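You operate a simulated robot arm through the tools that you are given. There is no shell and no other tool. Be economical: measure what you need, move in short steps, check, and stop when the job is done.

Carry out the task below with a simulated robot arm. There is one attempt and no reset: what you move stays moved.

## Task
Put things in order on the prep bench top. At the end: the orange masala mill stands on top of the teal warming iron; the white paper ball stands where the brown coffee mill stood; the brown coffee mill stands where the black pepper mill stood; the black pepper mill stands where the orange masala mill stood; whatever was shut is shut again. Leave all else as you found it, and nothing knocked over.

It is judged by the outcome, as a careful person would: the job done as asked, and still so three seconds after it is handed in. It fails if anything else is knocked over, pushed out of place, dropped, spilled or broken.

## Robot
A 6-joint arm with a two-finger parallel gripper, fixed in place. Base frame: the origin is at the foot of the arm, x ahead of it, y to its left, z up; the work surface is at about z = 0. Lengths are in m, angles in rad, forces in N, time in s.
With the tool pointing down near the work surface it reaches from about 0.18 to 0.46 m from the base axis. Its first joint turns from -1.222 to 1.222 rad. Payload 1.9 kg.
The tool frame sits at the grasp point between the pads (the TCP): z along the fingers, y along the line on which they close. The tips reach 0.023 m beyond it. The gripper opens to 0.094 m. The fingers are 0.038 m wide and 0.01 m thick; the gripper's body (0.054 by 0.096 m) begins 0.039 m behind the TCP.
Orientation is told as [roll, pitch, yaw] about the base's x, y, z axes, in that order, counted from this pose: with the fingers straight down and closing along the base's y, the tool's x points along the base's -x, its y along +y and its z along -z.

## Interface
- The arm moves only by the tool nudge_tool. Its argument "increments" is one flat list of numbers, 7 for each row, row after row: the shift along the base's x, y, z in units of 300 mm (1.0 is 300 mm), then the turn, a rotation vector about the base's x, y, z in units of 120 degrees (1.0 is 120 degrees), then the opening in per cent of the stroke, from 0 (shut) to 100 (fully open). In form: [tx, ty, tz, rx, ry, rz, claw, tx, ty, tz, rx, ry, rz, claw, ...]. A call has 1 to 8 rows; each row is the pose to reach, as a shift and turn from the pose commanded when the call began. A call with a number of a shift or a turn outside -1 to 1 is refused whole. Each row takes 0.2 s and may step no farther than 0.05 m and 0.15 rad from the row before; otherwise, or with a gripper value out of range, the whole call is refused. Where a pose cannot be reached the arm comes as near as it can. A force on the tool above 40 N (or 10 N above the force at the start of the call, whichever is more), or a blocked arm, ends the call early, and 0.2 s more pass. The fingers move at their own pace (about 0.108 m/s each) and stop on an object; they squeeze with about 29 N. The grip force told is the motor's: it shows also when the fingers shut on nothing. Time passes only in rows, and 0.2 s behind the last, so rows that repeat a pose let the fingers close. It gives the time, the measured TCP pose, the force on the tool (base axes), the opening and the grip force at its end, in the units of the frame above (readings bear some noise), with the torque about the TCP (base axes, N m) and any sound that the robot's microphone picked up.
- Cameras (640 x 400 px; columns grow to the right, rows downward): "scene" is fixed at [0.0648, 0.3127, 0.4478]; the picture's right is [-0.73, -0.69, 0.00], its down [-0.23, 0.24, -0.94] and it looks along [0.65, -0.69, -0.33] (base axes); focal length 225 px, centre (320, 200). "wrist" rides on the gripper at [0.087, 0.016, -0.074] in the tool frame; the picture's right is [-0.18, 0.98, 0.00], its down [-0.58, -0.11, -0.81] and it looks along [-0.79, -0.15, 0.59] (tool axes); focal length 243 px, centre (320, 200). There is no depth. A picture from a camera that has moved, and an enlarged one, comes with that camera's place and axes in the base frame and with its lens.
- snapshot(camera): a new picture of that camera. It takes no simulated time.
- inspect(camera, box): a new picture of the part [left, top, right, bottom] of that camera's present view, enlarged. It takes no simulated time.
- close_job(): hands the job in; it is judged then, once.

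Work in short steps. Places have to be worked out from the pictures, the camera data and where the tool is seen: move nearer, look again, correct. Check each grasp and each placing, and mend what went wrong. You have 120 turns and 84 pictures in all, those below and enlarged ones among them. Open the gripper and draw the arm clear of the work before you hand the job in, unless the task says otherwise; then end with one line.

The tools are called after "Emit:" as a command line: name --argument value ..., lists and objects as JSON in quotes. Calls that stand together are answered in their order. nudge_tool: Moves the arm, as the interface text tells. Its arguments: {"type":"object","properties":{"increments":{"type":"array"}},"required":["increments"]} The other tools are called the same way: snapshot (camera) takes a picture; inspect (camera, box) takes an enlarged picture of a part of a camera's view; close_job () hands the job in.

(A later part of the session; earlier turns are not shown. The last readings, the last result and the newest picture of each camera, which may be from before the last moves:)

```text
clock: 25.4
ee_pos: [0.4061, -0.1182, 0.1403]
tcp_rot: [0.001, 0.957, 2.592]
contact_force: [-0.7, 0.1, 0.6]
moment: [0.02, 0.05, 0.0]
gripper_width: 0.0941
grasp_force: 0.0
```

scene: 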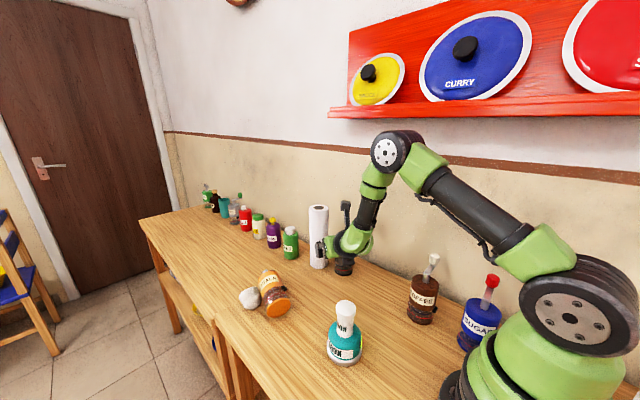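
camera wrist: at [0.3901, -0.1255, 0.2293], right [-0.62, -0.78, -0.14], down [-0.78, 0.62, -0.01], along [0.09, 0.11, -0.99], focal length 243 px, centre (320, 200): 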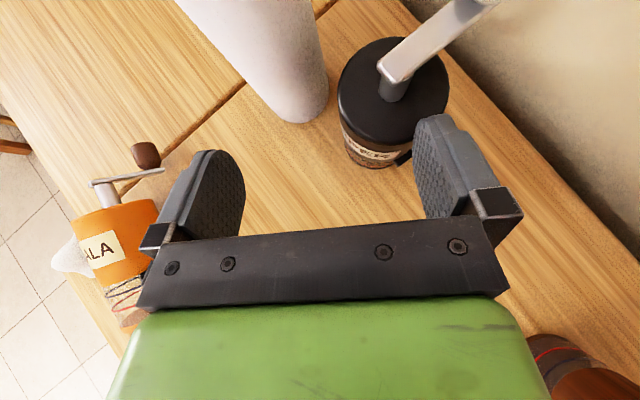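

The command is synced to the reached pose. I continue straight up.

Emit:
nudge_tool --increments '[0, 0, 0.13, 0, 0, 0, 100, 0, 0, 0.26, 0, 0, 0, 100, -0.03, 0, 0.39, 0, 0, 0, 100, -0.06, 0, 0.52, 0, 0, 0, 100, -0.1, 0, 0.64, 0, 0, 0, 100, -0.14, 0.05, 0.74, 0, 0, 0, 100]'

Emit:
snapshot --camera "wrist"

Emit:
inspect --camera "scene" --box '[200, 220, 380, 370]'

```text
clock: 26.8
ee_pos: [0.3645, -0.1043, 0.3624]
tcp_rot: [0.0, 0.96, 2.591]
contact_force: [0.4, -0.7, 0.0]
moment: [-0.03, 0.01, -0.01]
gripper_width: 0.094
grasp_force: 0.1
```

```text
40 pictures are left
camera wrist: at [0.3457, -0.1114, 0.4751], right [-0.6, -0.78, -0.15], down [-0.79, 0.61, -0.01], along [0.1, 0.11, -0.99], focal length 243 px, centre (320, 200)
```

wrist: 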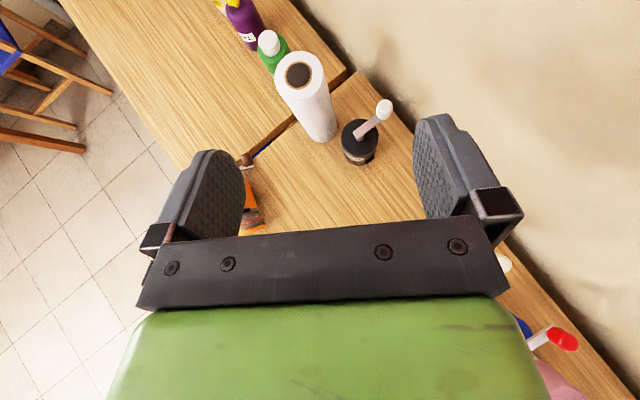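

```text
2.67 times, centred on (290, 295) of scene
camera zoom: at [0.0648, 0.3127, 0.4478], right [-0.73, -0.69, 0.0], down [-0.23, 0.24, -0.94], along [0.65, -0.69, -0.33], focal length 599 px, centre (400, -53)
```

zoom: 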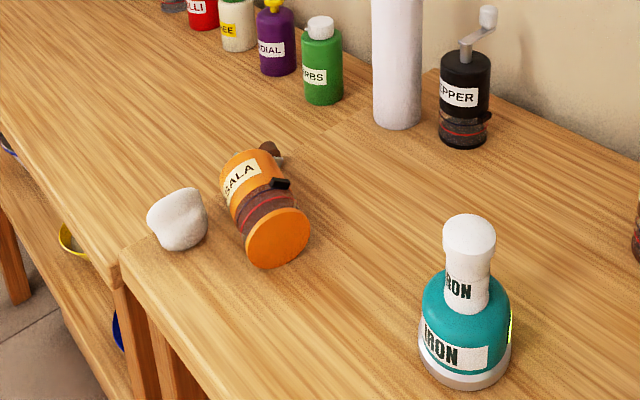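

The masala mill lies on its side near (0.44–0.54, 0.06) and is still. I'll rebuild that last (the stack no longer obstructs); first I do the other moves with the proven +y approach. I turn the tool back.

Emit:
nudge_tool --increments '[0.02, 0.03, 0, 0, 0, -0.07, 100, 0.04, 0.06, 0, 0, 0, -0.14, 100, 0.06, 0.09, 0, 0, 0, -0.21, 100, 0.08, 0.1, 0, 0, 0, -0.28, 100, 0.1, 0.1, 0, 0, 0, -0.35, 100, 0.13, 0.1, 0, 0, 0, -0.42, 100, 0.15, 0.1, 0, 0, 0, -0.487, 100]'

```text
clock: 28.4
ee_pos: [0.4078, -0.0762, 0.3609]
tcp_rot: [0.005, 0.959, 1.574]
contact_force: [0.1, 0.0, -0.2]
moment: [-0.01, 0.01, -0.02]
gripper_width: 0.094
grasp_force: 0.1
```

Now I descend above-behind the pepper mill, checking for any reach message.

Emit:
nudge_tool --increments '[0, 0, -0.14, 0, 0, 0, 100, 0, 0, -0.28, 0, 0, 0, 100, 0, 0, -0.42, 0, 0, 0, 100, 0, 0, -0.54, 0, 0, 0, 100]'

Emit:
snapshot --camera "wrist"

Emit:
snapshot --camera "scene"

```text
clock: 29.4
ee_pos: [0.4102, -0.075, 0.1981]
tcp_rot: [0.002, 0.959, 1.569]
contact_force: [0.7, 0.4, -0.2]
moment: [-0.02, 0.01, -0.02]
gripper_width: 0.0942
grasp_force: 0.0
```

```text
38 pictures are left
camera wrist: at [0.3948, -0.0631, 0.3124], right [-0.98, 0.11, -0.15], down [0.11, 0.99, -0.01], along [0.15, -0.03, -0.99], focal length 243 px, centre (320, 200)
```

wrist: 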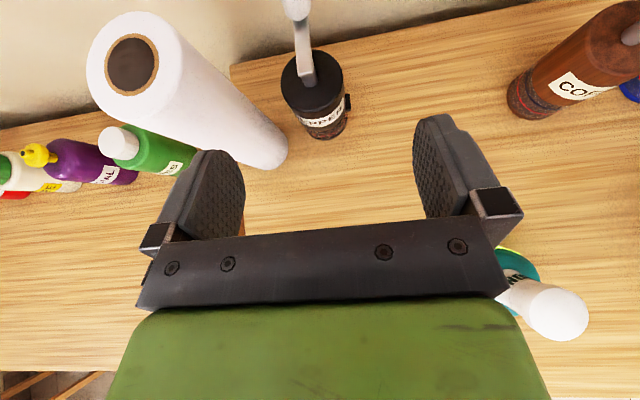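

```text
37 pictures are left
```

scene: 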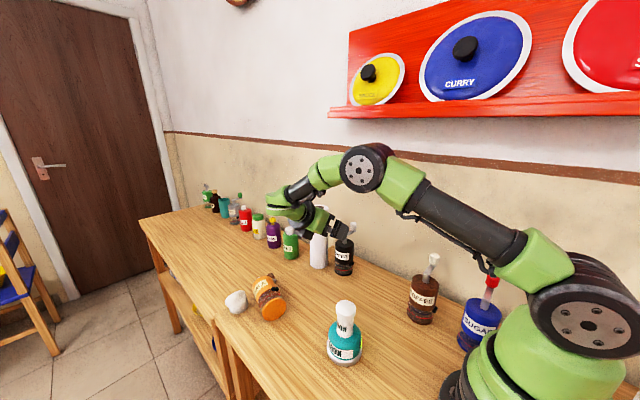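

The pepper mill turns out to have been pushed about 2 cm in the mishap; it stands now at about (0.423, -0.181), its original spot being (0.408, -0.168). I narrow the opening to spare the paper roll and approach halfway.

Emit:
nudge_tool --increments '[0.02, -0.045, -0.12, 0, 0, 0, 80, 0.04, -0.09, -0.24, 0, 0, 0, 80, 0.04, -0.15, -0.283, 0, 0, 0, 80, 0.04, -0.213, -0.325, 0, 0, 0, 80]'

Emit:
snapshot --camera "wrist"

```text
clock: 30.4
ee_pos: [0.4232, -0.1391, 0.1019]
tcp_rot: [-0.001, 0.958, 1.57]
contact_force: [0.2, -0.3, -0.2]
moment: [0.01, -0.04, 0.04]
gripper_width: 0.0753
grasp_force: 0.0
```

```text
36 pictures are left
camera wrist: at [0.4072, -0.127, 0.2151], right [-0.98, 0.11, -0.15], down [0.11, 0.99, -0.01], along [0.15, -0.03, -0.99], focal length 243 px, centre (320, 200)
```

wrist: 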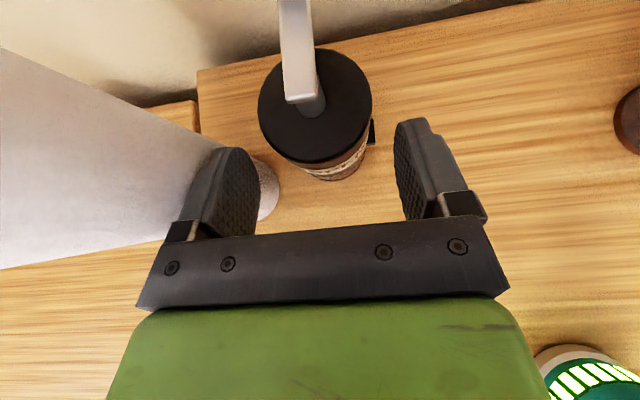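

The gap to the roll is about 6 mm, so I narrow to 75 %, shift slightly away from it and advance the rest.

Emit:
nudge_tool --increments '[-0.006, 0, 0, 0, 0, 0, 75, -0.006, -0.06, -0.045, 0, 0, 0, 75, -0.006, -0.12, -0.088, 0, 0, 0, 75]'

Emit:
snapshot --camera "wrist"

```text
clock: 31.2
ee_pos: [0.4201, -0.1761, 0.0752]
tcp_rot: [0.001, 0.958, 1.571]
contact_force: [0.1, 0.5, -0.1]
moment: [-0.02, -0.01, -0.02]
gripper_width: 0.0704
grasp_force: 0.1
```

```text
35 pictures are left
camera wrist: at [0.4044, -0.1642, 0.1887], right [-0.98, 0.11, -0.15], down [0.11, 0.99, -0.01], along [0.15, -0.03, -0.99], focal length 243 px, centre (320, 200)
```

wrist: 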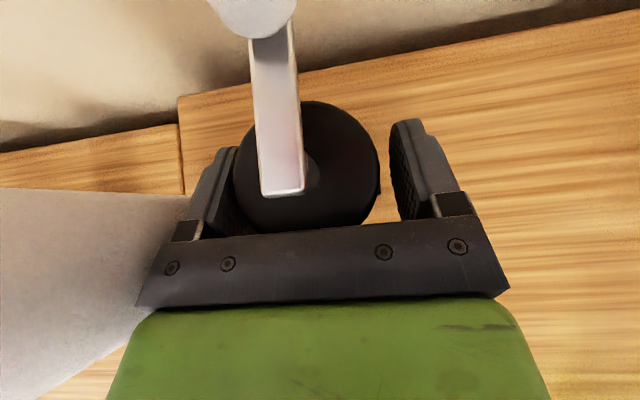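

The mill is between the pads, as with the masala one. I close and lift.

Emit:
nudge_tool --increments '[0.004, 0, 0, 0, 0, 0, 60, 0.004, 0, 0, 0, 0, 0, 40, 0.004, 0, 0, 0, 0, 0, 40, 0.004, 0, 0.03, 0, 0, 0, 40, 0.004, 0, 0.1, 0, 0, 0, 40, 0.004, 0, 0.2, 0, 0, 0, 40, 0.004, 0, 0.3, 0, 0, 0, 40]'

Emit:
snapshot --camera "scene"

```text
clock: 32.8
ee_pos: [0.4205, -0.1756, 0.1665]
tcp_rot: [0.001, 0.958, 1.573]
contact_force: [-0.1, -0.6, -1.9]
moment: [-0.02, 0.0, 0.01]
gripper_width: 0.0575
grasp_force: 28.9
```

```text
34 pictures are left
```

scene: 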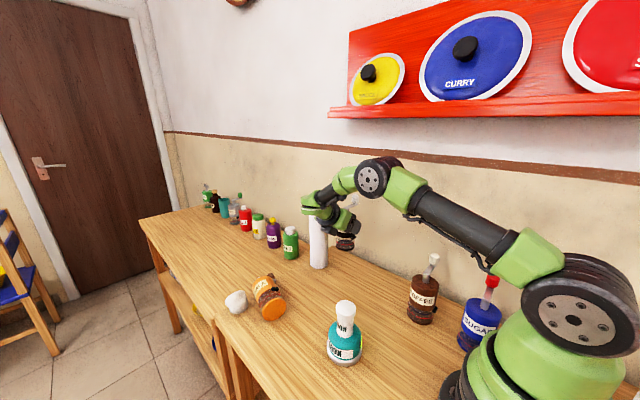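

The pepper mill is held upright. I carry it to the masala mill's old spot (0.2915, -0.167) and lower it.

Emit:
nudge_tool --increments '[-0.11, 0.01, 0, 0, 0, 0, 40, -0.22, 0.02, 0, 0, 0, 0, 40, -0.33, 0.03, 0, 0, 0, 0, 40, -0.43, 0.045, 0, 0, 0, 0, 40, -0.43, 0.045, -0.1, 0, 0, 0, 40, -0.43, 0.045, -0.2, 0, 0, 0, 40, -0.43, 0.045, -0.27, 0, 0, 0, 40, -0.43, 0.045, -0.293, 0, 0, 0, 40]'

Emit:
nudge_tool --increments '[0, 0, -0.006, 0, 0, 0, 40, 0, 0, -0.01, 0, 0, 0, 40]'

```text
clock: 34.6
ee_pos: [0.2922, -0.1613, 0.0783]
tcp_rot: [0.001, 0.957, 1.57]
contact_force: [-0.2, -0.2, -1.2]
moment: [0.0, -0.01, 0.0]
gripper_width: 0.0574
grasp_force: 29.6
```

```text
clock: 35.2
ee_pos: [0.2916, -0.1616, 0.0761]
tcp_rot: [0.0, 0.958, 1.571]
contact_force: [-1.3, 0.6, 1.2]
moment: [0.07, 0.01, 0.03]
gripper_width: 0.0574
grasp_force: 29.0
```

Light contact with the bench is just starting. I open in stages and retreat along the tool axis.

Emit:
nudge_tool --increments '[0, 0, -0.001, 0, 0, 0, 63, 0, 0, -0.001, 0, 0, 0, 68, 0, 0, -0.001, 0, 0, 0, 80, 0, 0, -0.001, 0, 0, 0, 100, 0, 0.05, 0.035, 0, 0, 0, 100, 0, 0.14, 0.1, 0, 0, 0, 100, 0, 0.25, 0.18, 0, 0, 0, 100, 0, 0.3, 0.3, 0, 0, 0, 100]'

Emit:
snapshot --camera "wrist"

Emit:
snapshot --camera "scene"

```text
clock: 37.0
ee_pos: [0.2912, -0.0709, 0.1641]
tcp_rot: [0.003, 0.958, 1.572]
contact_force: [-0.1, 0.0, 0.3]
moment: [0.02, 0.02, -0.01]
gripper_width: 0.0941
grasp_force: 0.1
```

```text
33 pictures are left
camera wrist: at [0.2754, -0.0593, 0.2787], right [-0.98, 0.11, -0.15], down [0.11, 0.99, -0.01], along [0.15, -0.03, -0.99], focal length 243 px, centre (320, 200)
```

wrist: 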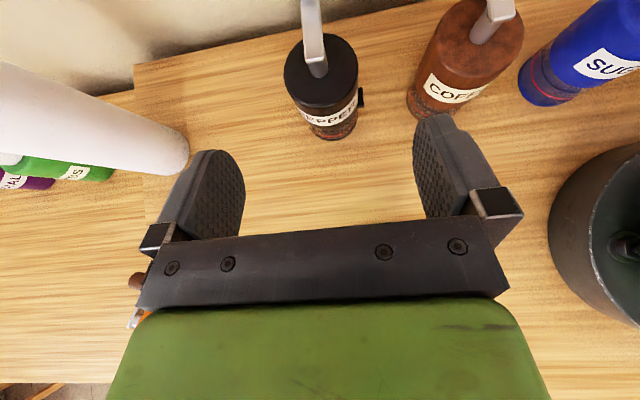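

```text
32 pictures are left
```

scene: 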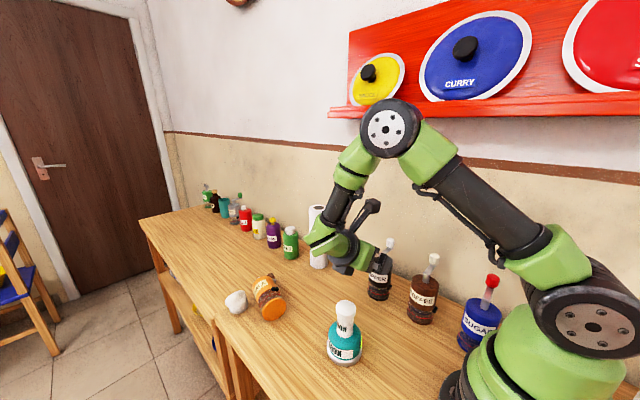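

The pepper mill stands at (0.29, -0.167). The coffee mill is at about (0.179, -0.168). I go up and across to test whether the same tilted pose can be reached there.

Emit:
nudge_tool --increments '[0, 0, 0.15, 0, 0, 0, 100, 0, 0, 0.28, 0, 0, 0, 100, -0.13, 0, 0.28, 0, 0, 0, 85, -0.26, 0, 0.28, 0, 0, 0, 85, -0.373, 0, 0.28, 0, 0, 0, 85]'

Emit:
nudge_tool --increments '[0, 0, -0.1, 0, 0, 0, 85]'

Emit:
snapshot --camera "wrist"

Emit:
snapshot --camera "scene"

```text
clock: 38.2
ee_pos: [0.1797, -0.0711, 0.2489]
tcp_rot: [0.0, 0.959, 1.572]
contact_force: [0.5, -0.1, -0.1]
moment: [0.01, -0.03, -0.01]
gripper_width: 0.0795
grasp_force: 0.1
```

```text
clock: 38.6
ee_pos: [0.1798, -0.0705, 0.218]
tcp_rot: [0.0, 0.959, 1.571]
contact_force: [0.3, 0.0, 0.4]
moment: [0.01, -0.01, 0.01]
gripper_width: 0.0797
grasp_force: 0.0
```

```text
31 pictures are left
camera wrist: at [0.1641, -0.0587, 0.3324], right [-0.98, 0.11, -0.15], down [0.11, 0.99, -0.01], along [0.15, -0.03, -0.99], focal length 243 px, centre (320, 200)
```

wrist: 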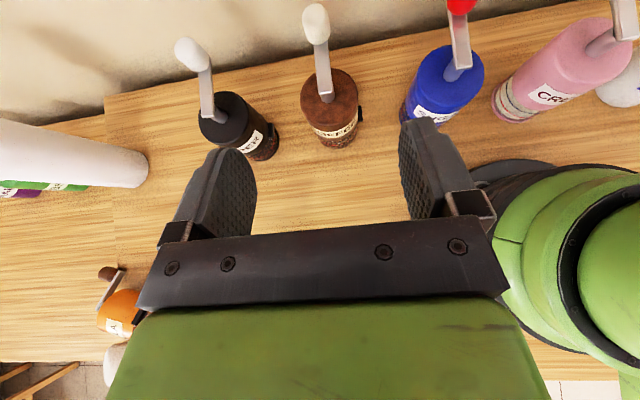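

```text
30 pictures are left
```

scene: 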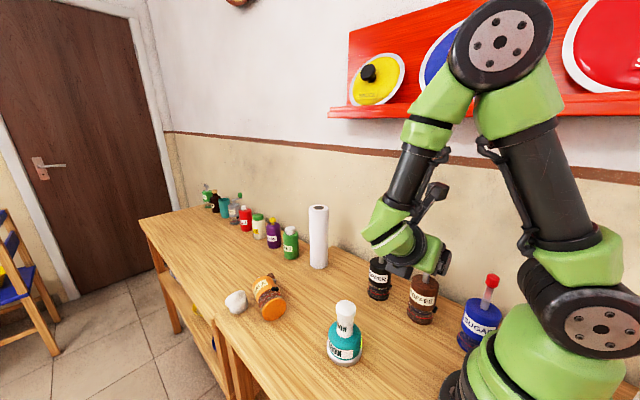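

The coffee mill reads (0.179, -0.170). I descend to the pre-grasp point in a short call to check reach.

Emit:
nudge_tool --increments '[0, -0.025, -0.1, 0, 0, 0, 85, 0, -0.05, -0.2, 0, 0, 0, 85]'

Emit:
nudge_tool --increments '[0, -0.018, -0.1, 0, 0, 0, 85]'

```text
clock: 39.2
ee_pos: [0.1811, -0.0864, 0.1599]
tcp_rot: [0.002, 0.959, 1.572]
contact_force: [-0.9, 0.1, -0.4]
moment: [-0.02, 0.0, -0.02]
gripper_width: 0.0801
grasp_force: 0.0
```

```text
clock: 39.6
ee_pos: [0.1795, -0.0917, 0.1292]
tcp_rot: [-0.001, 0.96, 1.572]
contact_force: [-1.0, -0.5, -0.1]
moment: [0.0, 0.03, 0.02]
gripper_width: 0.0799
grasp_force: 0.0
```

Still reachable. I advance along the tool axis around the mill.

Emit:
nudge_tool --increments '[0, -0.1, -0.072, 0, 0, 0, 85, 0, -0.18, -0.13, 0, 0, 0, 85]'

Emit:
snapshot --camera "wrist"

```text
clock: 40.2
ee_pos: [0.1795, -0.1439, 0.0888]
tcp_rot: [-0.001, 0.957, 1.572]
contact_force: [0.3, -1.1, -0.1]
moment: [-0.01, 0.0, 0.01]
gripper_width: 0.0799
grasp_force: 0.1
```

```text
29 pictures are left
camera wrist: at [0.1638, -0.1333, 0.2029], right [-0.98, 0.11, -0.15], down [0.11, 0.99, -0.01], along [0.15, -0.03, -0.99], focal length 243 px, centre (320, 200)
```

wrist: 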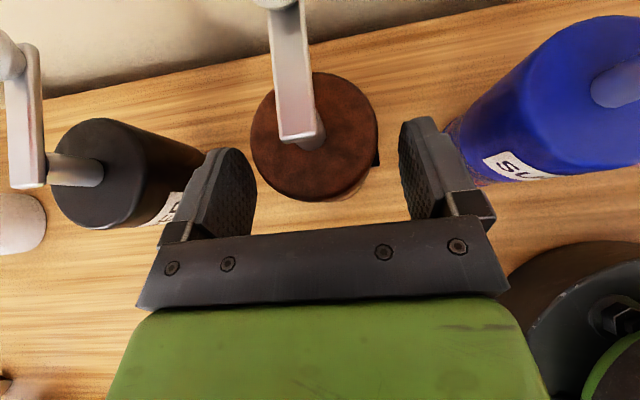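

The coffee mill is centred, axis at (0.180, -0.167). I finish the approach, close, and lift.

Emit:
nudge_tool --increments '[0, -0.06, -0.044, 0, 0, 0, 85, 0, -0.06, -0.044, 0, 0, 0, 60, 0, -0.06, -0.044, 0, 0, 0, 40, 0, -0.06, -0.044, 0, 0, 0, 40]'

Emit:
nudge_tool --increments '[0, 0, 0.03, 0, 0, 0, 40, 0, 0, 0.12, 0, 0, 0, 40, 0, 0, 0.24, 0, 0, 0, 40, 0, 0, 0.36, 0, 0, 0, 40, 0, 0, 0.48, 0, 0, 0, 40]'

Emit:
snapshot --camera "scene"

```text
clock: 41.2
ee_pos: [0.1796, -0.1627, 0.0758]
tcp_rot: [0.001, 0.958, 1.573]
contact_force: [0.2, -0.3, 0.3]
moment: [-0.05, -0.03, 0.01]
gripper_width: 0.0571
grasp_force: 28.8
```

```text
clock: 42.4
ee_pos: [0.1802, -0.1634, 0.2201]
tcp_rot: [0.002, 0.957, 1.572]
contact_force: [-0.1, 0.9, -1.7]
moment: [0.0, -0.03, 0.01]
gripper_width: 0.0572
grasp_force: 29.1
out of reach, approached as far as the arm can: row 4
```

```text
28 pictures are left
```

scene: 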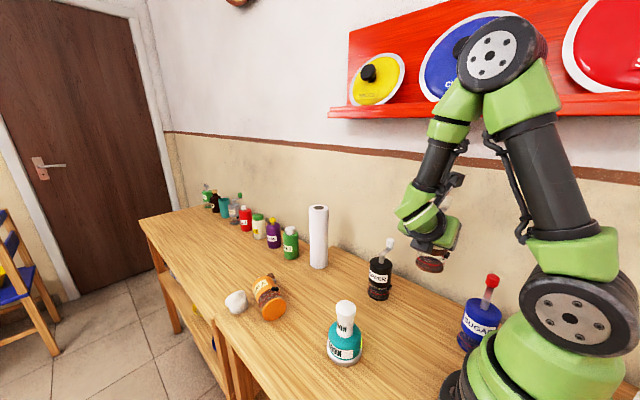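

Coffee mill held upright. I carry it raised and clear of the wall past the pepper mill to x≈0.408.

Emit:
nudge_tool --increments '[0, 0.1, 0.1, 0, 0, 0, 40, 0, 0.2, 0.12, 0, 0, 0, 40, 0.13, 0.2, 0.12, 0, 0, 0, 40, 0.26, 0.2, 0.12, 0, 0, 0, 40, 0.39, 0.2, 0.12, 0, 0, 0, 40, 0.52, 0.2, 0.12, 0, 0, 0, 40, 0.65, 0.2, 0.1, 0, 0, 0, 40, 0.76, 0.2, 0.05, 0, 0, 0, 40]'

Emit:
nudge_tool --increments '[0, -0.08, -0.1, 0, 0, 0, 40, 0, -0.16, -0.2, 0, 0, 0, 40, 0, -0.2, -0.32, 0, 0, 0, 40, 0, -0.2, -0.44, 0, 0, 0, 40, 0, -0.2, -0.5, 0, 0, 0, 40]'

Emit:
snapshot --camera "wrist"

```text
clock: 44.2
ee_pos: [0.4082, -0.1041, 0.2347]
tcp_rot: [0.007, 0.958, 1.574]
contact_force: [0.3, -0.3, -2.1]
moment: [0.03, 0.0, 0.03]
gripper_width: 0.0573
grasp_force: 29.6
```

```text
clock: 45.4
ee_pos: [0.4098, -0.1646, 0.0864]
tcp_rot: [0.0, 0.958, 1.571]
contact_force: [-0.2, -1.1, -1.6]
moment: [0.03, 0.03, -0.03]
gripper_width: 0.0573
grasp_force: 29.0
```

```text
27 pictures are left
camera wrist: at [0.3927, -0.1526, 0.1995], right [-0.98, 0.11, -0.15], down [0.11, 0.99, -0.01], along [0.15, -0.03, -0.99], focal length 243 px, centre (320, 200)
```

wrist: 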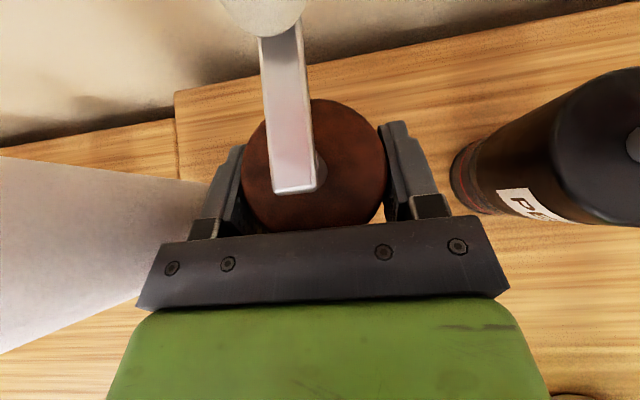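

All clear. I lower the last centimetre to light contact.

Emit:
nudge_tool --increments '[-0.003, 0, -0.02, 0, 0, 0, 40, -0.003, 0, -0.033, 0, 0, 0, 40]'

Emit:
nudge_tool --increments '[0, 0, -0.003, 0, 0, 0, 40]'

```text
clock: 46.0
ee_pos: [0.4077, -0.1629, 0.0761]
tcp_rot: [0.0, 0.96, 1.57]
contact_force: [-1.4, 1.0, 2.8]
moment: [0.12, 0.15, 0.02]
gripper_width: 0.0574
grasp_force: 29.3
```

```text
clock: 46.4
ee_pos: [0.4084, -0.1643, 0.0759]
tcp_rot: [-0.001, 0.961, 1.569]
contact_force: [-6.4, 3.3, 17.9]
moment: [0.57, 0.58, 0.07]
gripper_width: 0.0571
grasp_force: 28.6
```

Firm contact. I relieve the pressure, open moderately (roll close by), and retreat.

Emit:
nudge_tool --increments '[0, 0, 0.003, 0, 0, 0, 40, 0, 0, 0.003, 0, 0, 0, 64, 0, 0, 0.003, 0, 0, 0, 72, 0, 0, 0.003, 0, 0, 0, 78, 0, 0.05, 0.038, 0, 0, 0, 78, 0, 0.14, 0.103, 0, 0, 0, 78, 0, 0.25, 0.18, 0, 0, 0, 78, 0, 0.3, 0.32, 0, 0, 0, 78]'

Emit:
snapshot --camera "wrist"

Emit:
inspect --camera "scene" --box '[210, 200, 410, 350]'

```text
clock: 48.2
ee_pos: [0.4071, -0.0733, 0.1699]
tcp_rot: [0.003, 0.958, 1.57]
contact_force: [0.1, 0.6, -0.4]
moment: [-0.01, 0.01, 0.02]
gripper_width: 0.0732
grasp_force: 0.1
```

```text
26 pictures are left
camera wrist: at [0.3911, -0.0619, 0.2845], right [-0.98, 0.11, -0.15], down [0.11, 0.99, -0.01], along [0.15, -0.03, -0.99], focal length 243 px, centre (320, 200)
```

wrist: 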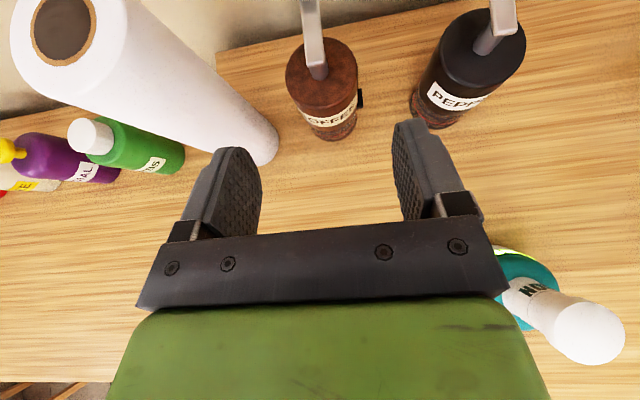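

```text
2.67 times, centred on (310, 275) of scene
camera zoom: at [0.0648, 0.3127, 0.4478], right [-0.73, -0.69, 0.0], down [-0.23, 0.24, -0.94], along [0.65, -0.69, -0.33], focal length 599 px, centre (347, 0)
```

zoom: 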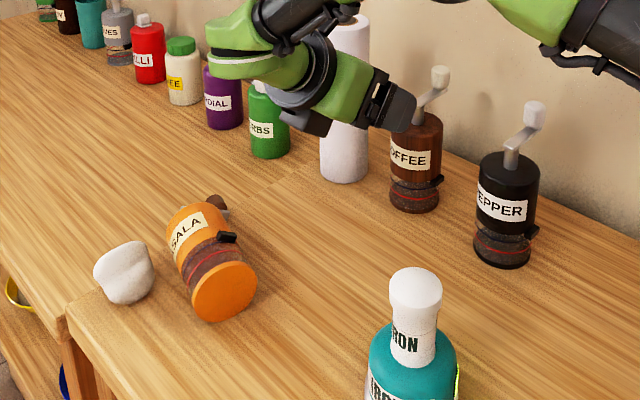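

Coffee and pepper mills both stand correctly. Ball (≈0.52, 0.13) lies behind the fallen masala mill, so the mill comes next. I bring the tool back to pointing down with small yaw so the wrist camera looks forward at them.

Emit:
nudge_tool --increments '[-0.03, 0.035, 0.07, 0.066, 0, 0, 100, -0.06, 0.07, 0.14, 0.132, 0, 0, 100, -0.09, 0.105, 0.2, 0.198, 0, 0, 100, -0.12, 0.14, 0.27, 0.264, 0, 0, 100, -0.15, 0.175, 0.33, 0.33, 0, 0, 100, -0.19, 0.21, 0.4, 0.396, 0, 0, 100, -0.22, 0.245, 0.433, 0.457, 0, 0, 100]'

Emit:
nudge_tool --increments '[0, 0.03, 0, 0, 0, -0.07, 100, 0, 0.06, 0, 0, 0, -0.14, 100, 0, 0.09, 0, 0, 0, -0.21, 100, 0, 0.12, 0, 0, 0, -0.28, 100, 0, 0.15, 0, 0, 0, -0.35, 100, 0, 0.18, 0, 0, 0, -0.42, 100, 0, 0.2, 0, 0, 0, -0.49, 100, 0, 0.23, 0, 0, 0, -0.56, 100]'

Emit:
nudge_tool --increments '[0, 0, 0, 0, 0, -0.07, 100, 0, 0, 0, 0, 0, -0.14, 100, 0, 0, 0, 0, 0, -0.21, 100, 0, 0, 0, 0, 0, -0.28, 100, 0, 0, 0, 0, 0, -0.336, 100]'

Emit:
snapshot --camera "wrist"

```text
clock: 49.8
ee_pos: [0.3402, -0.0003, 0.3012]
tcp_rot: [-0.001, -0.001, 1.572]
contact_force: [0.1, 0.6, 0.3]
moment: [0.0, 0.0, -0.02]
gripper_width: 0.0938
grasp_force: 0.0
```

```text
clock: 51.6
ee_pos: [0.3421, 0.0685, 0.3005]
tcp_rot: [0.001, 0.002, 0.397]
contact_force: [0.1, -0.6, 0.1]
moment: [-0.02, -0.01, -0.01]
gripper_width: 0.094
grasp_force: 0.0
```

```text
clock: 52.8
ee_pos: [0.3414, 0.069, 0.2999]
tcp_rot: [-0.002, 0.001, -0.308]
contact_force: [0.4, 0.2, 0.5]
moment: [-0.03, 0.01, -0.02]
gripper_width: 0.094
grasp_force: 0.0
```

```text
24 pictures are left
camera wrist: at [0.2641, 0.1106, 0.3757], right [0.47, 0.88, 0.0], down [0.52, -0.28, 0.81], along [0.71, -0.38, -0.59], focal length 243 px, centre (320, 200)
```

wrist: 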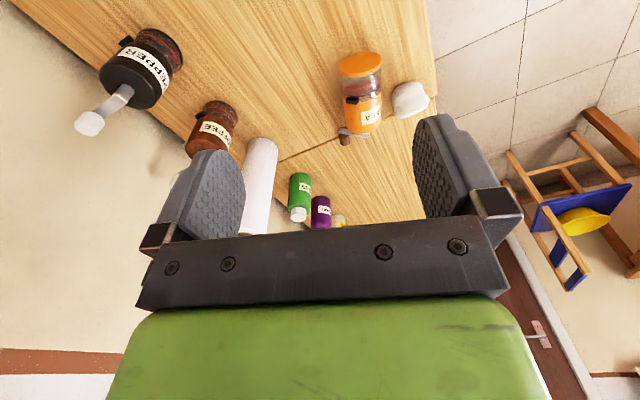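

Emit:
inspect --camera "wrist" --box '[300, 30, 460, 160]'

```text
3.08 times, centred on (380, 95) of wrist
camera zoom: at [0.2641, 0.1106, 0.3757], right [0.47, 0.88, 0.0], down [0.52, -0.28, 0.81], along [0.71, -0.38, -0.59], focal length 746 px, centre (135, 523)
```

zoom: 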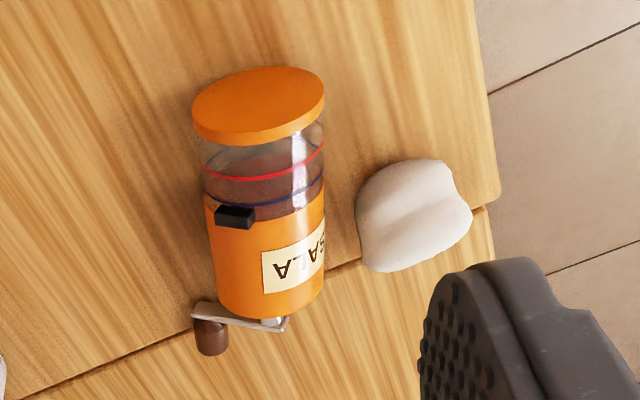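

Masala's base end is at (0.433, 0.084), its axis pointing along (0.958, -0.287); ball at (0.529, 0.134). I go above the base end with a 20° outward tilt for reach.

Emit:
nudge_tool --increments '[0.06, 0.006, -0.12, -0.017, -0.053, 0, 85, 0.13, 0.014, -0.24, -0.034, -0.106, 0, 85, 0.2, 0.024, -0.36, -0.0506, -0.1593, 0, 85, 0.27, 0.033, -0.48, -0.0506, -0.1593, 0, 85, 0.345, 0.04, -0.6, -0.0506, -0.1593, 0, 85]'

Emit:
snapshot --camera "wrist"

Emit:
snapshot --camera "scene"

```text
clock: 54.0
ee_pos: [0.4446, 0.0797, 0.1196]
tcp_rot: [0.001, -0.35, -0.304]
contact_force: [-0.6, -0.1, 0.2]
moment: [0.0, -0.01, -0.01]
gripper_width: 0.0801
grasp_force: 0.1
```

```text
22 pictures are left
camera wrist: at [0.3486, 0.1275, 0.1603], right [0.46, 0.89, 0.06], down [0.23, -0.18, 0.96], along [0.86, -0.43, -0.28], focal length 243 px, centre (320, 200)
```

wrist: 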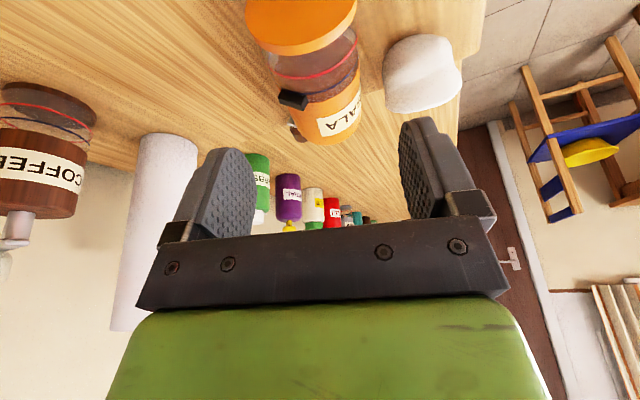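

```text
21 pictures are left
```

scene: 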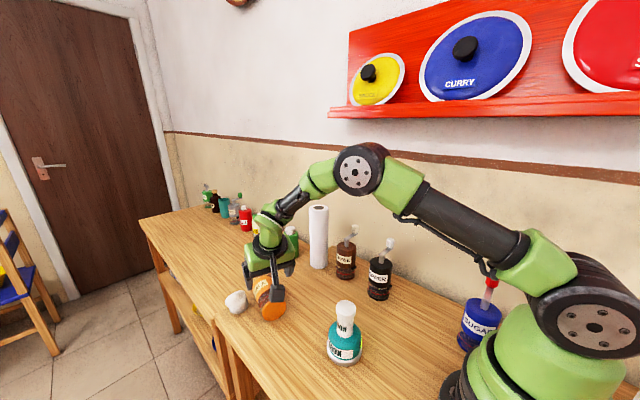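

Aligned with the axis. I lower the fingers around the base end.

Emit:
nudge_tool --increments '[0.02, -0.005, -0.12, 0, 0, 0, 85, 0.04, -0.01, -0.23, 0, 0, 0, 85, 0.053, -0.014, -0.3, 0, 0, 0, 85]'

Emit:
nudge_tool --increments '[0, 0, -0.025, 0, 0, 0, 85]'

Emit:
inspect --camera "scene" --box '[210, 210, 330, 340]'

```text
clock: 54.8
ee_pos: [0.4611, 0.0761, 0.03]
tcp_rot: [0.0, -0.349, -0.305]
contact_force: [0.5, 0.3, -0.9]
moment: [-0.01, -0.02, -0.01]
gripper_width: 0.0799
grasp_force: 0.1
```

```text
clock: 55.2
ee_pos: [0.4632, 0.0771, 0.0304]
tcp_rot: [0.007, -0.358, -0.305]
contact_force: [-2.6, 0.8, 10.7]
moment: [0.05, 0.28, -0.03]
gripper_width: 0.0798
grasp_force: 0.0
stopped in row 1: the force on the tool passed its limit at 56 N (the readings are from after the stop); the commanded pose is now the measured one
```

```text
3.08 times, centred on (270, 275) of scene
camera zoom: at [0.0647, 0.3127, 0.4478], right [-0.73, -0.69, 0.0], down [-0.23, 0.24, -0.94], along [0.65, -0.69, -0.33], focal length 692 px, centre (474, -31)
```

zoom: 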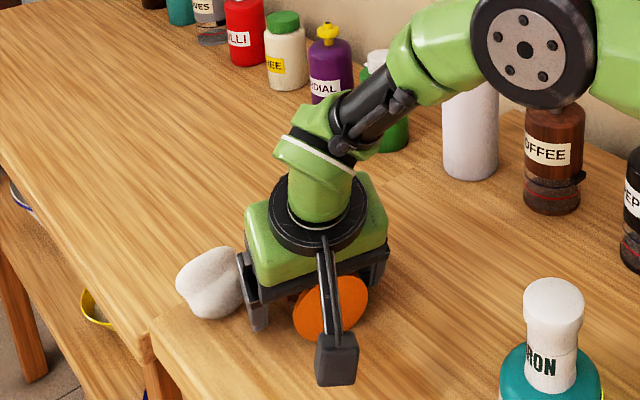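

The palm just touched the mill's rim (so the lying axis is nearer z≈0.03). That's deep enough: I back off 2 mm and close.

Emit:
nudge_tool --increments '[0, 0, 0.008, 0, 0, 0, 85, 0, 0, 0.008, 0, 0, 0, 60, 0, 0, 0.008, 0, 0, 0, 40, 0, 0, 0.008, 0, 0, 0, 40]'

Emit:
nudge_tool --increments '[0, 0, 0.05, 0, 0, 0, 40, 0, 0, 0.12, 0, 0, 0, 40, -0.05, 0, 0.22, 0, 0, 0, 40, -0.12, -0.03, 0.32, 0, 0, 0, 40, -0.2, -0.07, 0.42, 0, 0, 0, 40, -0.28, -0.1, 0.52, 0, 0, 0, 40, -0.36, -0.13, 0.58, 0, 0, 0, 40]'

Emit:
snapshot --camera "scene"

Emit:
snapshot --camera "wrist"

```text
clock: 56.2
ee_pos: [0.4628, 0.0762, 0.0291]
tcp_rot: [0.005, -0.356, -0.303]
contact_force: [0.7, -0.1, 0.5]
moment: [0.02, 0.04, 0.04]
gripper_width: 0.0567
grasp_force: 29.4
```

```text
clock: 57.8
ee_pos: [0.3534, 0.0385, 0.2044]
tcp_rot: [0.005, -0.355, -0.307]
contact_force: [-0.1, -1.0, -1.6]
moment: [0.01, 0.03, 0.02]
gripper_width: 0.0569
grasp_force: 28.7
```

```text
19 pictures are left
```

scene: 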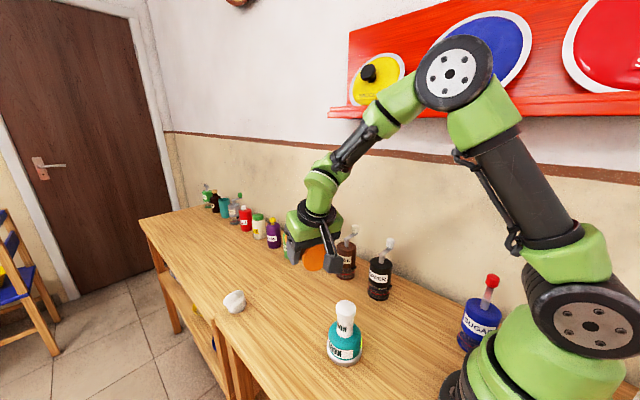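

```text
18 pictures are left
camera wrist: at [0.2575, 0.0858, 0.2443], right [0.46, 0.89, 0.07], down [0.22, -0.19, 0.96], along [0.86, -0.43, -0.28], focal length 243 px, centre (320, 200)
```

wrist: 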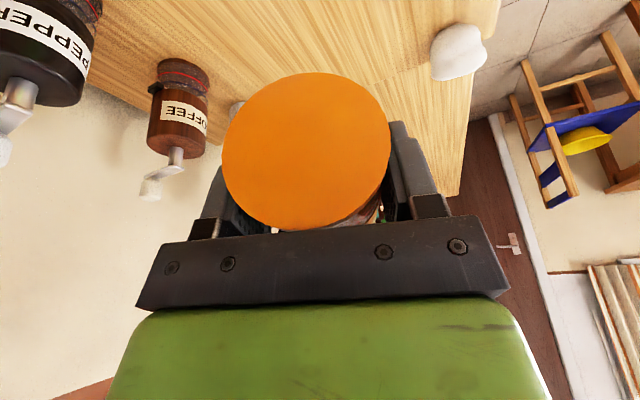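

The mill is firmly held, base toward me. I'll turn it so its top points to the wall (−y), lay it down in the free area near (0.37, 0.0), and regrasp it leaning for erecting.

Emit:
nudge_tool --increments '[0.01, 0, 0, 0, 0, -0.067, 40, 0.02, 0, 0, 0, 0, -0.134, 40, 0.03, 0, 0, 0, 0, -0.201, 40, 0.04, -0.01, 0, 0, 0, -0.268, 40, 0.055, -0.028, 0, 0, 0, -0.335, 40, 0.055, -0.028, 0, 0, 0, -0.402, 40, 0.055, -0.028, 0, 0, 0, -0.469, 40, 0.055, -0.028, 0, 0, 0, -0.536, 40]'

Emit:
nudge_tool --increments '[0, 0, -0.1, 0, 0, -0.067, 40, 0, 0, -0.22, 0, 0, -0.067, 40, 0, 0, -0.35, 0, 0, -0.067, 40, 0, 0, -0.47, 0, 0, -0.067, 40, 0, 0, -0.55, 0, 0, -0.067, 40]'

Emit:
inspect --camera "scene" --box '[210, 200, 410, 350]'

```text
clock: 59.6
ee_pos: [0.3706, 0.0302, 0.2054]
tcp_rot: [0.007, -0.356, -1.432]
contact_force: [-1.1, -0.4, -1.8]
moment: [0.02, 0.0, 0.01]
gripper_width: 0.0567
grasp_force: 29.1
```

```text
clock: 60.8
ee_pos: [0.3718, 0.03, 0.0385]
tcp_rot: [0.005, -0.356, -1.569]
contact_force: [-0.4, -0.2, -1.5]
moment: [0.03, 0.0, 0.03]
gripper_width: 0.0568
grasp_force: 28.9
```

```text
2.67 times, centred on (310, 275) of scene
camera zoom: at [0.0648, 0.3127, 0.4478], right [-0.73, -0.69, 0.0], down [-0.23, 0.24, -0.94], along [0.65, -0.69, -0.33], focal length 599 px, centre (347, 0)
```

zoom: 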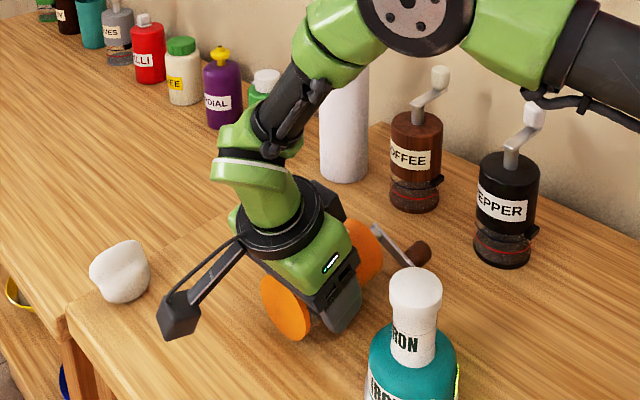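

It is just above the bench, lying horizontally with the crank to the side. I set it down softly, open and rise.

Emit:
nudge_tool --increments '[0, 0, -0.02, 0, 0, 0, 40, 0, 0, -0.03, 0, 0, 0, 40]'

Emit:
nudge_tool --increments '[0, 0, -0.002, 0, 0, 0, 63, 0, 0, -0.002, 0, 0, 0, 68, 0, 0, -0.002, 0, 0, 0, 85, 0, 0, 0.06, 0, 0, 0, 85, 0, 0, 0.18, 0, 0, 0, 85, 0, 0, 0.32, 0, 0, 0, 85, 0, 0, 0.45, 0, 0, 0, 85, 0, 0, 0.58, 0, 0, 0, 85]'

Emit:
nudge_tool --increments '[0, 0.03, 0, 0.065, 0, 0, 85, 0, 0.06, 0, 0.13, 0, 0, 85, 0, 0.06, 0, 0.195, 0, 0, 85, 0, 0.06, 0, 0.26, 0, 0, 85, 0, 0.03, 0, 0.325, 0, 0, 85, 0, 0, 0, 0.39, 0, 0, 85, 0, 0, 0, 0.461, 0, 0, 85]'

Emit:
snapshot --camera "wrist"

```text
clock: 61.4
ee_pos: [0.3708, 0.0319, 0.0304]
tcp_rot: [0.006, -0.356, -1.57]
contact_force: [-0.4, -0.1, -1.0]
moment: [-0.01, 0.01, -0.02]
gripper_width: 0.0572
grasp_force: 29.3
```

```text
clock: 63.2
ee_pos: [0.3724, 0.0305, 0.2057]
tcp_rot: [0.007, -0.356, -1.569]
contact_force: [0.9, 1.2, 0.1]
moment: [0.01, -0.02, -0.01]
gripper_width: 0.0798
grasp_force: 0.1
```

```text
clock: 64.8
ee_pos: [0.3704, 0.0304, 0.2059]
tcp_rot: [0.006, 0.612, -1.567]
contact_force: [-0.3, 0.4, 0.1]
moment: [0.03, 0.03, 0.01]
gripper_width: 0.0799
grasp_force: 0.2
```

```text
16 pictures are left
camera wrist: at [0.3873, 0.0589, 0.3153], right [0.98, -0.15, -0.1], down [-0.11, -0.94, 0.33], along [-0.14, -0.31, -0.94], focal length 243 px, centre (320, 200)
```

wrist: 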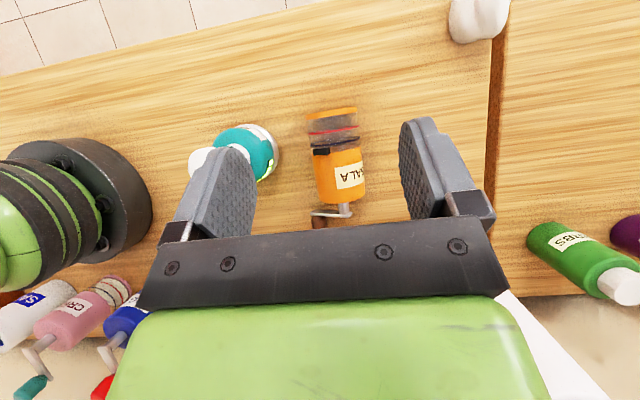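

The mill lies exactly along y: base at (0.370, 0.064), top at (0.370, -0.036). I descend with the leaning fingers to about 72 mm from its base.

Emit:
nudge_tool --increments '[0, -0.08, -0.1, 0, 0, 0, 85, 0, -0.131, -0.22, 0, 0, 0, 85, 0, -0.131, -0.34, 0, 0, 0, 85, 0, -0.131, -0.44, 0, 0, 0, 85]'

Emit:
nudge_tool --increments '[0, 0, -0.06, 0, 0, 0, 85, 0, 0, -0.11, 0, 0, 0, 85]'

Emit:
snapshot --camera "wrist"

```text
clock: 65.8
ee_pos: [0.3731, -0.0098, 0.0715]
tcp_rot: [0.008, 0.609, -1.57]
contact_force: [0.2, -0.7, -0.5]
moment: [0.0, 0.03, 0.0]
gripper_width: 0.08
grasp_force: 0.1
```

```text
clock: 66.4
ee_pos: [0.372, -0.0089, 0.0382]
tcp_rot: [0.006, 0.608, -1.567]
contact_force: [0.5, -0.6, 0.4]
moment: [0.01, 0.01, 0.01]
gripper_width: 0.08
grasp_force: 0.1
```

```text
15 pictures are left
camera wrist: at [0.3877, 0.0201, 0.1501], right [0.98, -0.15, -0.1], down [-0.11, -0.94, 0.33], along [-0.14, -0.31, -0.94], focal length 243 px, centre (320, 200)
```

wrist: 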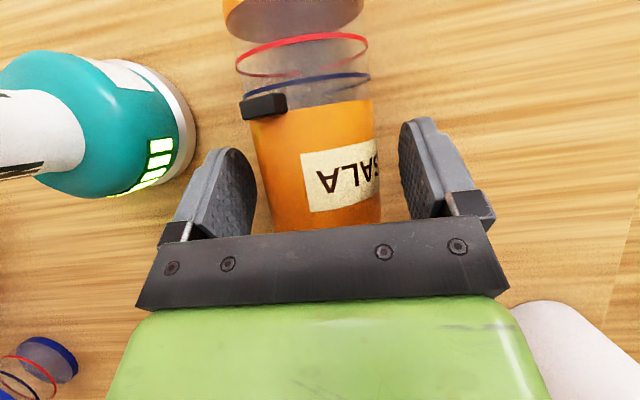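

The fingers straddle the coloured body clear of the tab. I close and lift.

Emit:
nudge_tool --increments '[0, 0, 0, 0, 0, 0, 60, 0, 0, 0, 0, 0, 0, 40, 0, 0, 0, 0, 0, 0, 40, 0, 0, 0.06, 0, 0, 0, 40, 0, 0, 0.18, 0, 0, 0, 40, 0, 0, 0.32, 0, 0, 0, 40, 0, 0, 0.46, 0, 0, 0, 40, 0, 0, 0.6, 0, 0, 0, 40]'

Emit:
nudge_tool --increments '[0, 0.03, 0.1, -0.067, 0, 0, 40, 0, 0.06, 0.2, -0.134, 0, 0, 40, 0, 0.09, 0.2, -0.201, 0, 0, 40, 0, 0.12, 0.2, -0.268, 0, 0, 40, 0, 0.14, 0.2, -0.335, 0, 0, 40, 0, 0.14, 0.2, -0.402, 0, 0, 40, 0, 0.14, 0.2, -0.469, 0, 0, 40, 0, 0.14, 0.2, -0.536, 0, 0, 40]'

Emit:
snapshot --camera "scene"

```text
clock: 68.2
ee_pos: [0.3699, -0.01, 0.2211]
tcp_rot: [0.006, 0.611, -1.571]
contact_force: [0.3, -0.4, -1.2]
moment: [-0.02, 0.04, 0.02]
gripper_width: 0.0569
grasp_force: 29.1
```

```text
clock: 70.0
ee_pos: [0.3712, 0.0338, 0.2805]
tcp_rot: [0.006, -0.516, -1.572]
contact_force: [-0.4, -0.2, -1.8]
moment: [0.0, 0.0, 0.04]
gripper_width: 0.0572
grasp_force: 28.5
```

```text
14 pictures are left
```

scene: 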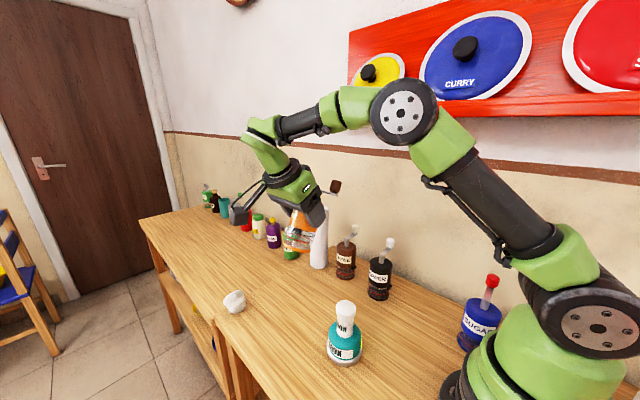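

The erecting motion works. To keep the ball's route free of the stack, I'll first stand the masala mill upright temporarily at about (0.37, -0.045), then do the ball, and put the mill on the iron last.

Emit:
nudge_tool --increments '[0, -0.03, 0, -0.067, 0, 0, 40, 0, -0.08, -0.05, -0.134, 0, 0, 40, 0, -0.13, -0.15, -0.2, 0, 0, 40, 0, -0.18, -0.28, -0.212, 0, 0, 40, 0, -0.229, -0.4, -0.212, 0, 0, 40, 0, -0.229, -0.52, -0.212, 0, 0, 40, 0, -0.229, -0.62, -0.212, 0, 0, 40, 0, -0.229, -0.66, -0.212, 0, 0, 40]'

Emit:
inspect --camera "scene" --box '[260, 200, 400, 330]'

```text
clock: 71.8
ee_pos: [0.3715, -0.0358, 0.0816]
tcp_rot: [0.004, -0.956, -1.571]
contact_force: [0.1, -0.3, -1.4]
moment: [0.03, 0.02, 0.0]
gripper_width: 0.0568
grasp_force: 29.0
```

```text
3.08 times, centred on (330, 265) of scene
camera zoom: at [0.0648, 0.3127, 0.4478], right [-0.73, -0.69, 0.0], down [-0.23, 0.24, -0.94], along [0.65, -0.69, -0.33], focal length 692 px, centre (289, 0)
```

zoom: 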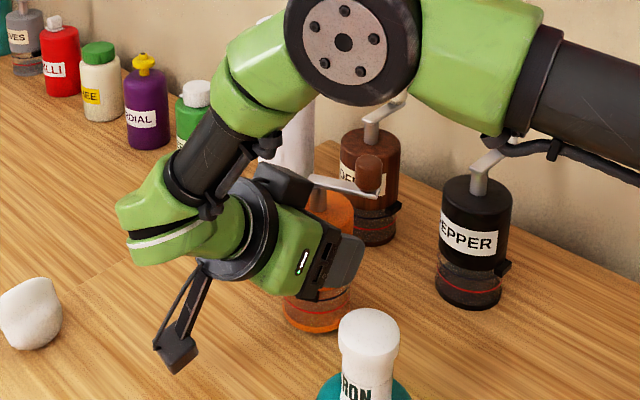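

Upright and close to the bench. I lower to contact.

Emit:
nudge_tool --increments '[0, 0, -0.01, 0, 0, 0, 40, 0, 0, -0.015, 0, 0, 0, 40]'

Emit:
nudge_tool --increments '[0, 0, -0.006, 0, 0, 0, 40, 0, 0, -0.01, 0, 0, 0, 40]'

```text
clock: 72.4
ee_pos: [0.3715, -0.0357, 0.0764]
tcp_rot: [0.007, -0.954, -1.568]
contact_force: [0.3, 0.5, -0.9]
moment: [0.04, 0.01, 0.03]
gripper_width: 0.0572
grasp_force: 28.6
```

```text
clock: 73.0
ee_pos: [0.3707, -0.0359, 0.0743]
tcp_rot: [0.006, -0.959, -1.572]
contact_force: [-7.7, 4.2, 24.1]
moment: [-0.3, 0.52, -0.16]
gripper_width: 0.0566
grasp_force: 29.3
```

Contact at z≈0.0745. I relieve, open, and retreat along the tool axis.

Emit:
nudge_tool --increments '[0, 0, 0.004, 0, 0, 0, 40, 0, 0, 0.003, 0, 0, 0, 64, 0, 0, 0.003, 0, 0, 0, 72, 0, 0, 0.003, 0, 0, 0, 95, 0, 0.06, 0.045, 0, 0, 0, 95, 0, 0.16, 0.115, 0, 0, 0, 95, 0, 0.27, 0.2, 0, 0, 0, 95, 0, 0.3, 0.34, 0, 0, 0, 95]'

Emit:
snapshot --camera "scene"

```text
clock: 74.8
ee_pos: [0.3707, 0.0535, 0.1769]
tcp_rot: [0.003, -0.957, -1.567]
contact_force: [0.5, 0.2, -1.0]
moment: [0.04, 0.02, 0.02]
gripper_width: 0.0895
grasp_force: 0.1
```

```text
12 pictures are left
```

scene: 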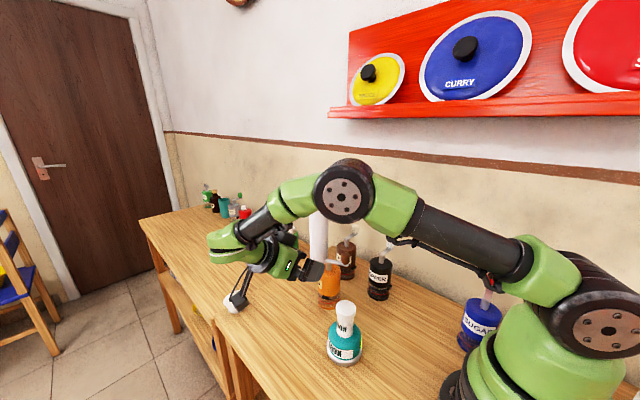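

The masala mill stands upright for now. Next the ball: I reorient the tool (camera on top, later tilting outward for the long reach at r≈0.55), first untilting and yawing at height.

Emit:
nudge_tool --increments '[0, 0.02, 0.12, 0.066, 0, 0, 100, 0, 0.04, 0.24, 0.132, 0, 0, 100, 0, 0.06, 0.36, 0.198, 0, 0, 100, 0, 0.08, 0.43, 0.264, 0, 0, 100, 0, 0.1, 0.43, 0.33, 0, 0, 100, 0, 0.1, 0.43, 0.396, 0, 0, 100, 0, 0.1, 0.43, 0.457, 0, 0, 100]'

Emit:
nudge_tool --increments '[0, 0, 0, 0, 0, -0.07, 100, 0, 0, 0, 0, 0, -0.14, 100, 0, 0, 0, 0, 0, -0.21, 100, 0, 0, 0, 0, 0, -0.28, 100, 0, 0, 0, 0, 0, -0.35, 100, 0, 0, 0, 0, 0, -0.42, 100, 0, 0, 0, 0, 0, -0.49, 100, 0, 0, 0, 0, 0, -0.56, 100]'

Emit:
nudge_tool --increments '[0, 0, 0, 0, 0, -0.07, 100]'

Emit:
nudge_tool --increments '[0.05, 0.02, 0, 0.017, -0.067, 0, 100, 0.1, 0.04, 0, 0.034, -0.134, 0, 100, 0.15, 0.05, 0, 0.051, -0.201, 0, 100, 0.2, 0.06, 0, 0.068, -0.268, 0, 100, 0.23, 0.07, 0, 0.085, -0.335, 0, 100, 0.25, 0.08, 0, 0.1028, -0.404, 0, 100]'

Emit:
snapshot --camera "wrist"

```text
clock: 76.4
ee_pos: [0.3711, 0.0841, 0.3043]
tcp_rot: [0.005, 0.002, -1.568]
contact_force: [0.1, 0.6, -0.1]
moment: [0.02, -0.02, 0.01]
gripper_width: 0.0942
grasp_force: 0.0
```

```text
clock: 78.2
ee_pos: [0.3713, 0.0847, 0.3058]
tcp_rot: [0.005, 0.001, -2.746]
contact_force: [-0.4, 0.4, -0.8]
moment: [-0.04, 0.02, -0.01]
gripper_width: 0.0941
grasp_force: 0.1
```

```text
clock: 78.6
ee_pos: [0.3694, 0.0846, 0.3054]
tcp_rot: [0.006, -0.001, -2.89]
contact_force: [-0.3, -0.5, 0.3]
moment: [0.03, -0.02, 0.01]
gripper_width: 0.094
grasp_force: 0.0
```

```text
clock: 80.0
ee_pos: [0.4463, 0.1086, 0.3042]
tcp_rot: [0.001, 0.874, -2.891]
contact_force: [-0.1, 0.0, -0.6]
moment: [0.0, -0.02, -0.03]
gripper_width: 0.094
grasp_force: 0.1
```

```text
11 pictures are left
camera wrist: at [0.4492, 0.0926, 0.419], right [0.13, -0.98, -0.14], down [-0.99, -0.14, 0.07], along [-0.09, 0.13, -0.99], focal length 243 px, centre (320, 200)
```

wrist: 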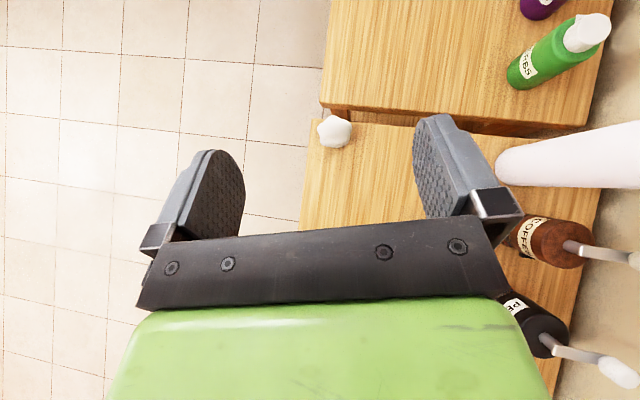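

The ball is at (0.525, 0.134), and this outward pose works. I descend to a pre-grasp point on the tool axis.

Emit:
nudge_tool --increments '[0.015, 0.007, -0.146, 0, 0, 0, 100, 0.03, 0.014, -0.292, 0, 0, 0, 100, 0.045, 0.021, -0.438, 0, 0, 0, 100]'

Emit:
nudge_tool --increments '[0.015, 0.007, -0.146, 0, 0, 0, 100, 0.027, 0.013, -0.292, 0, 0, 0, 100]'

Emit:
snapshot --camera "wrist"

```text
clock: 80.8
ee_pos: [0.4624, 0.1282, 0.1785]
tcp_rot: [0.021, 0.869, -2.886]
contact_force: [-0.4, 0.1, -0.2]
moment: [-0.02, -0.01, 0.02]
gripper_width: 0.0941
grasp_force: 0.0
out of reach, approached as far as the arm can: row 2, 3
```

```text
clock: 81.4
ee_pos: [0.482, 0.1473, 0.0959]
tcp_rot: [0.027, 0.868, -2.881]
contact_force: [-0.2, 0.8, 0.6]
moment: [0.02, -0.02, 0.0]
gripper_width: 0.0939
grasp_force: 0.1
out of reach, approached as far as the arm can: row 1, 2
```

```text
10 pictures are left
camera wrist: at [0.4853, 0.1342, 0.211], right [0.12, -0.99, -0.12], down [-0.99, -0.13, 0.08], along [-0.09, 0.11, -0.99], focal length 243 px, centre (320, 200)
```

wrist: 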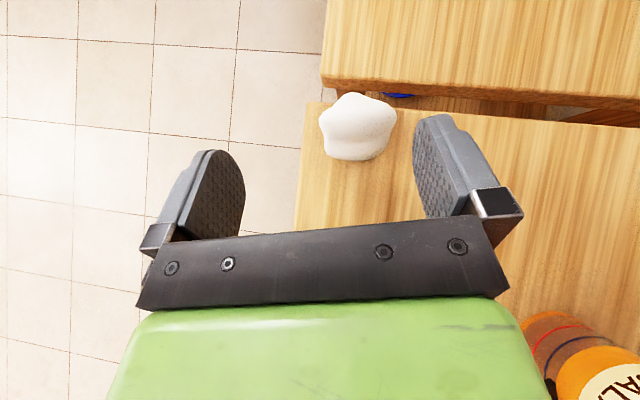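

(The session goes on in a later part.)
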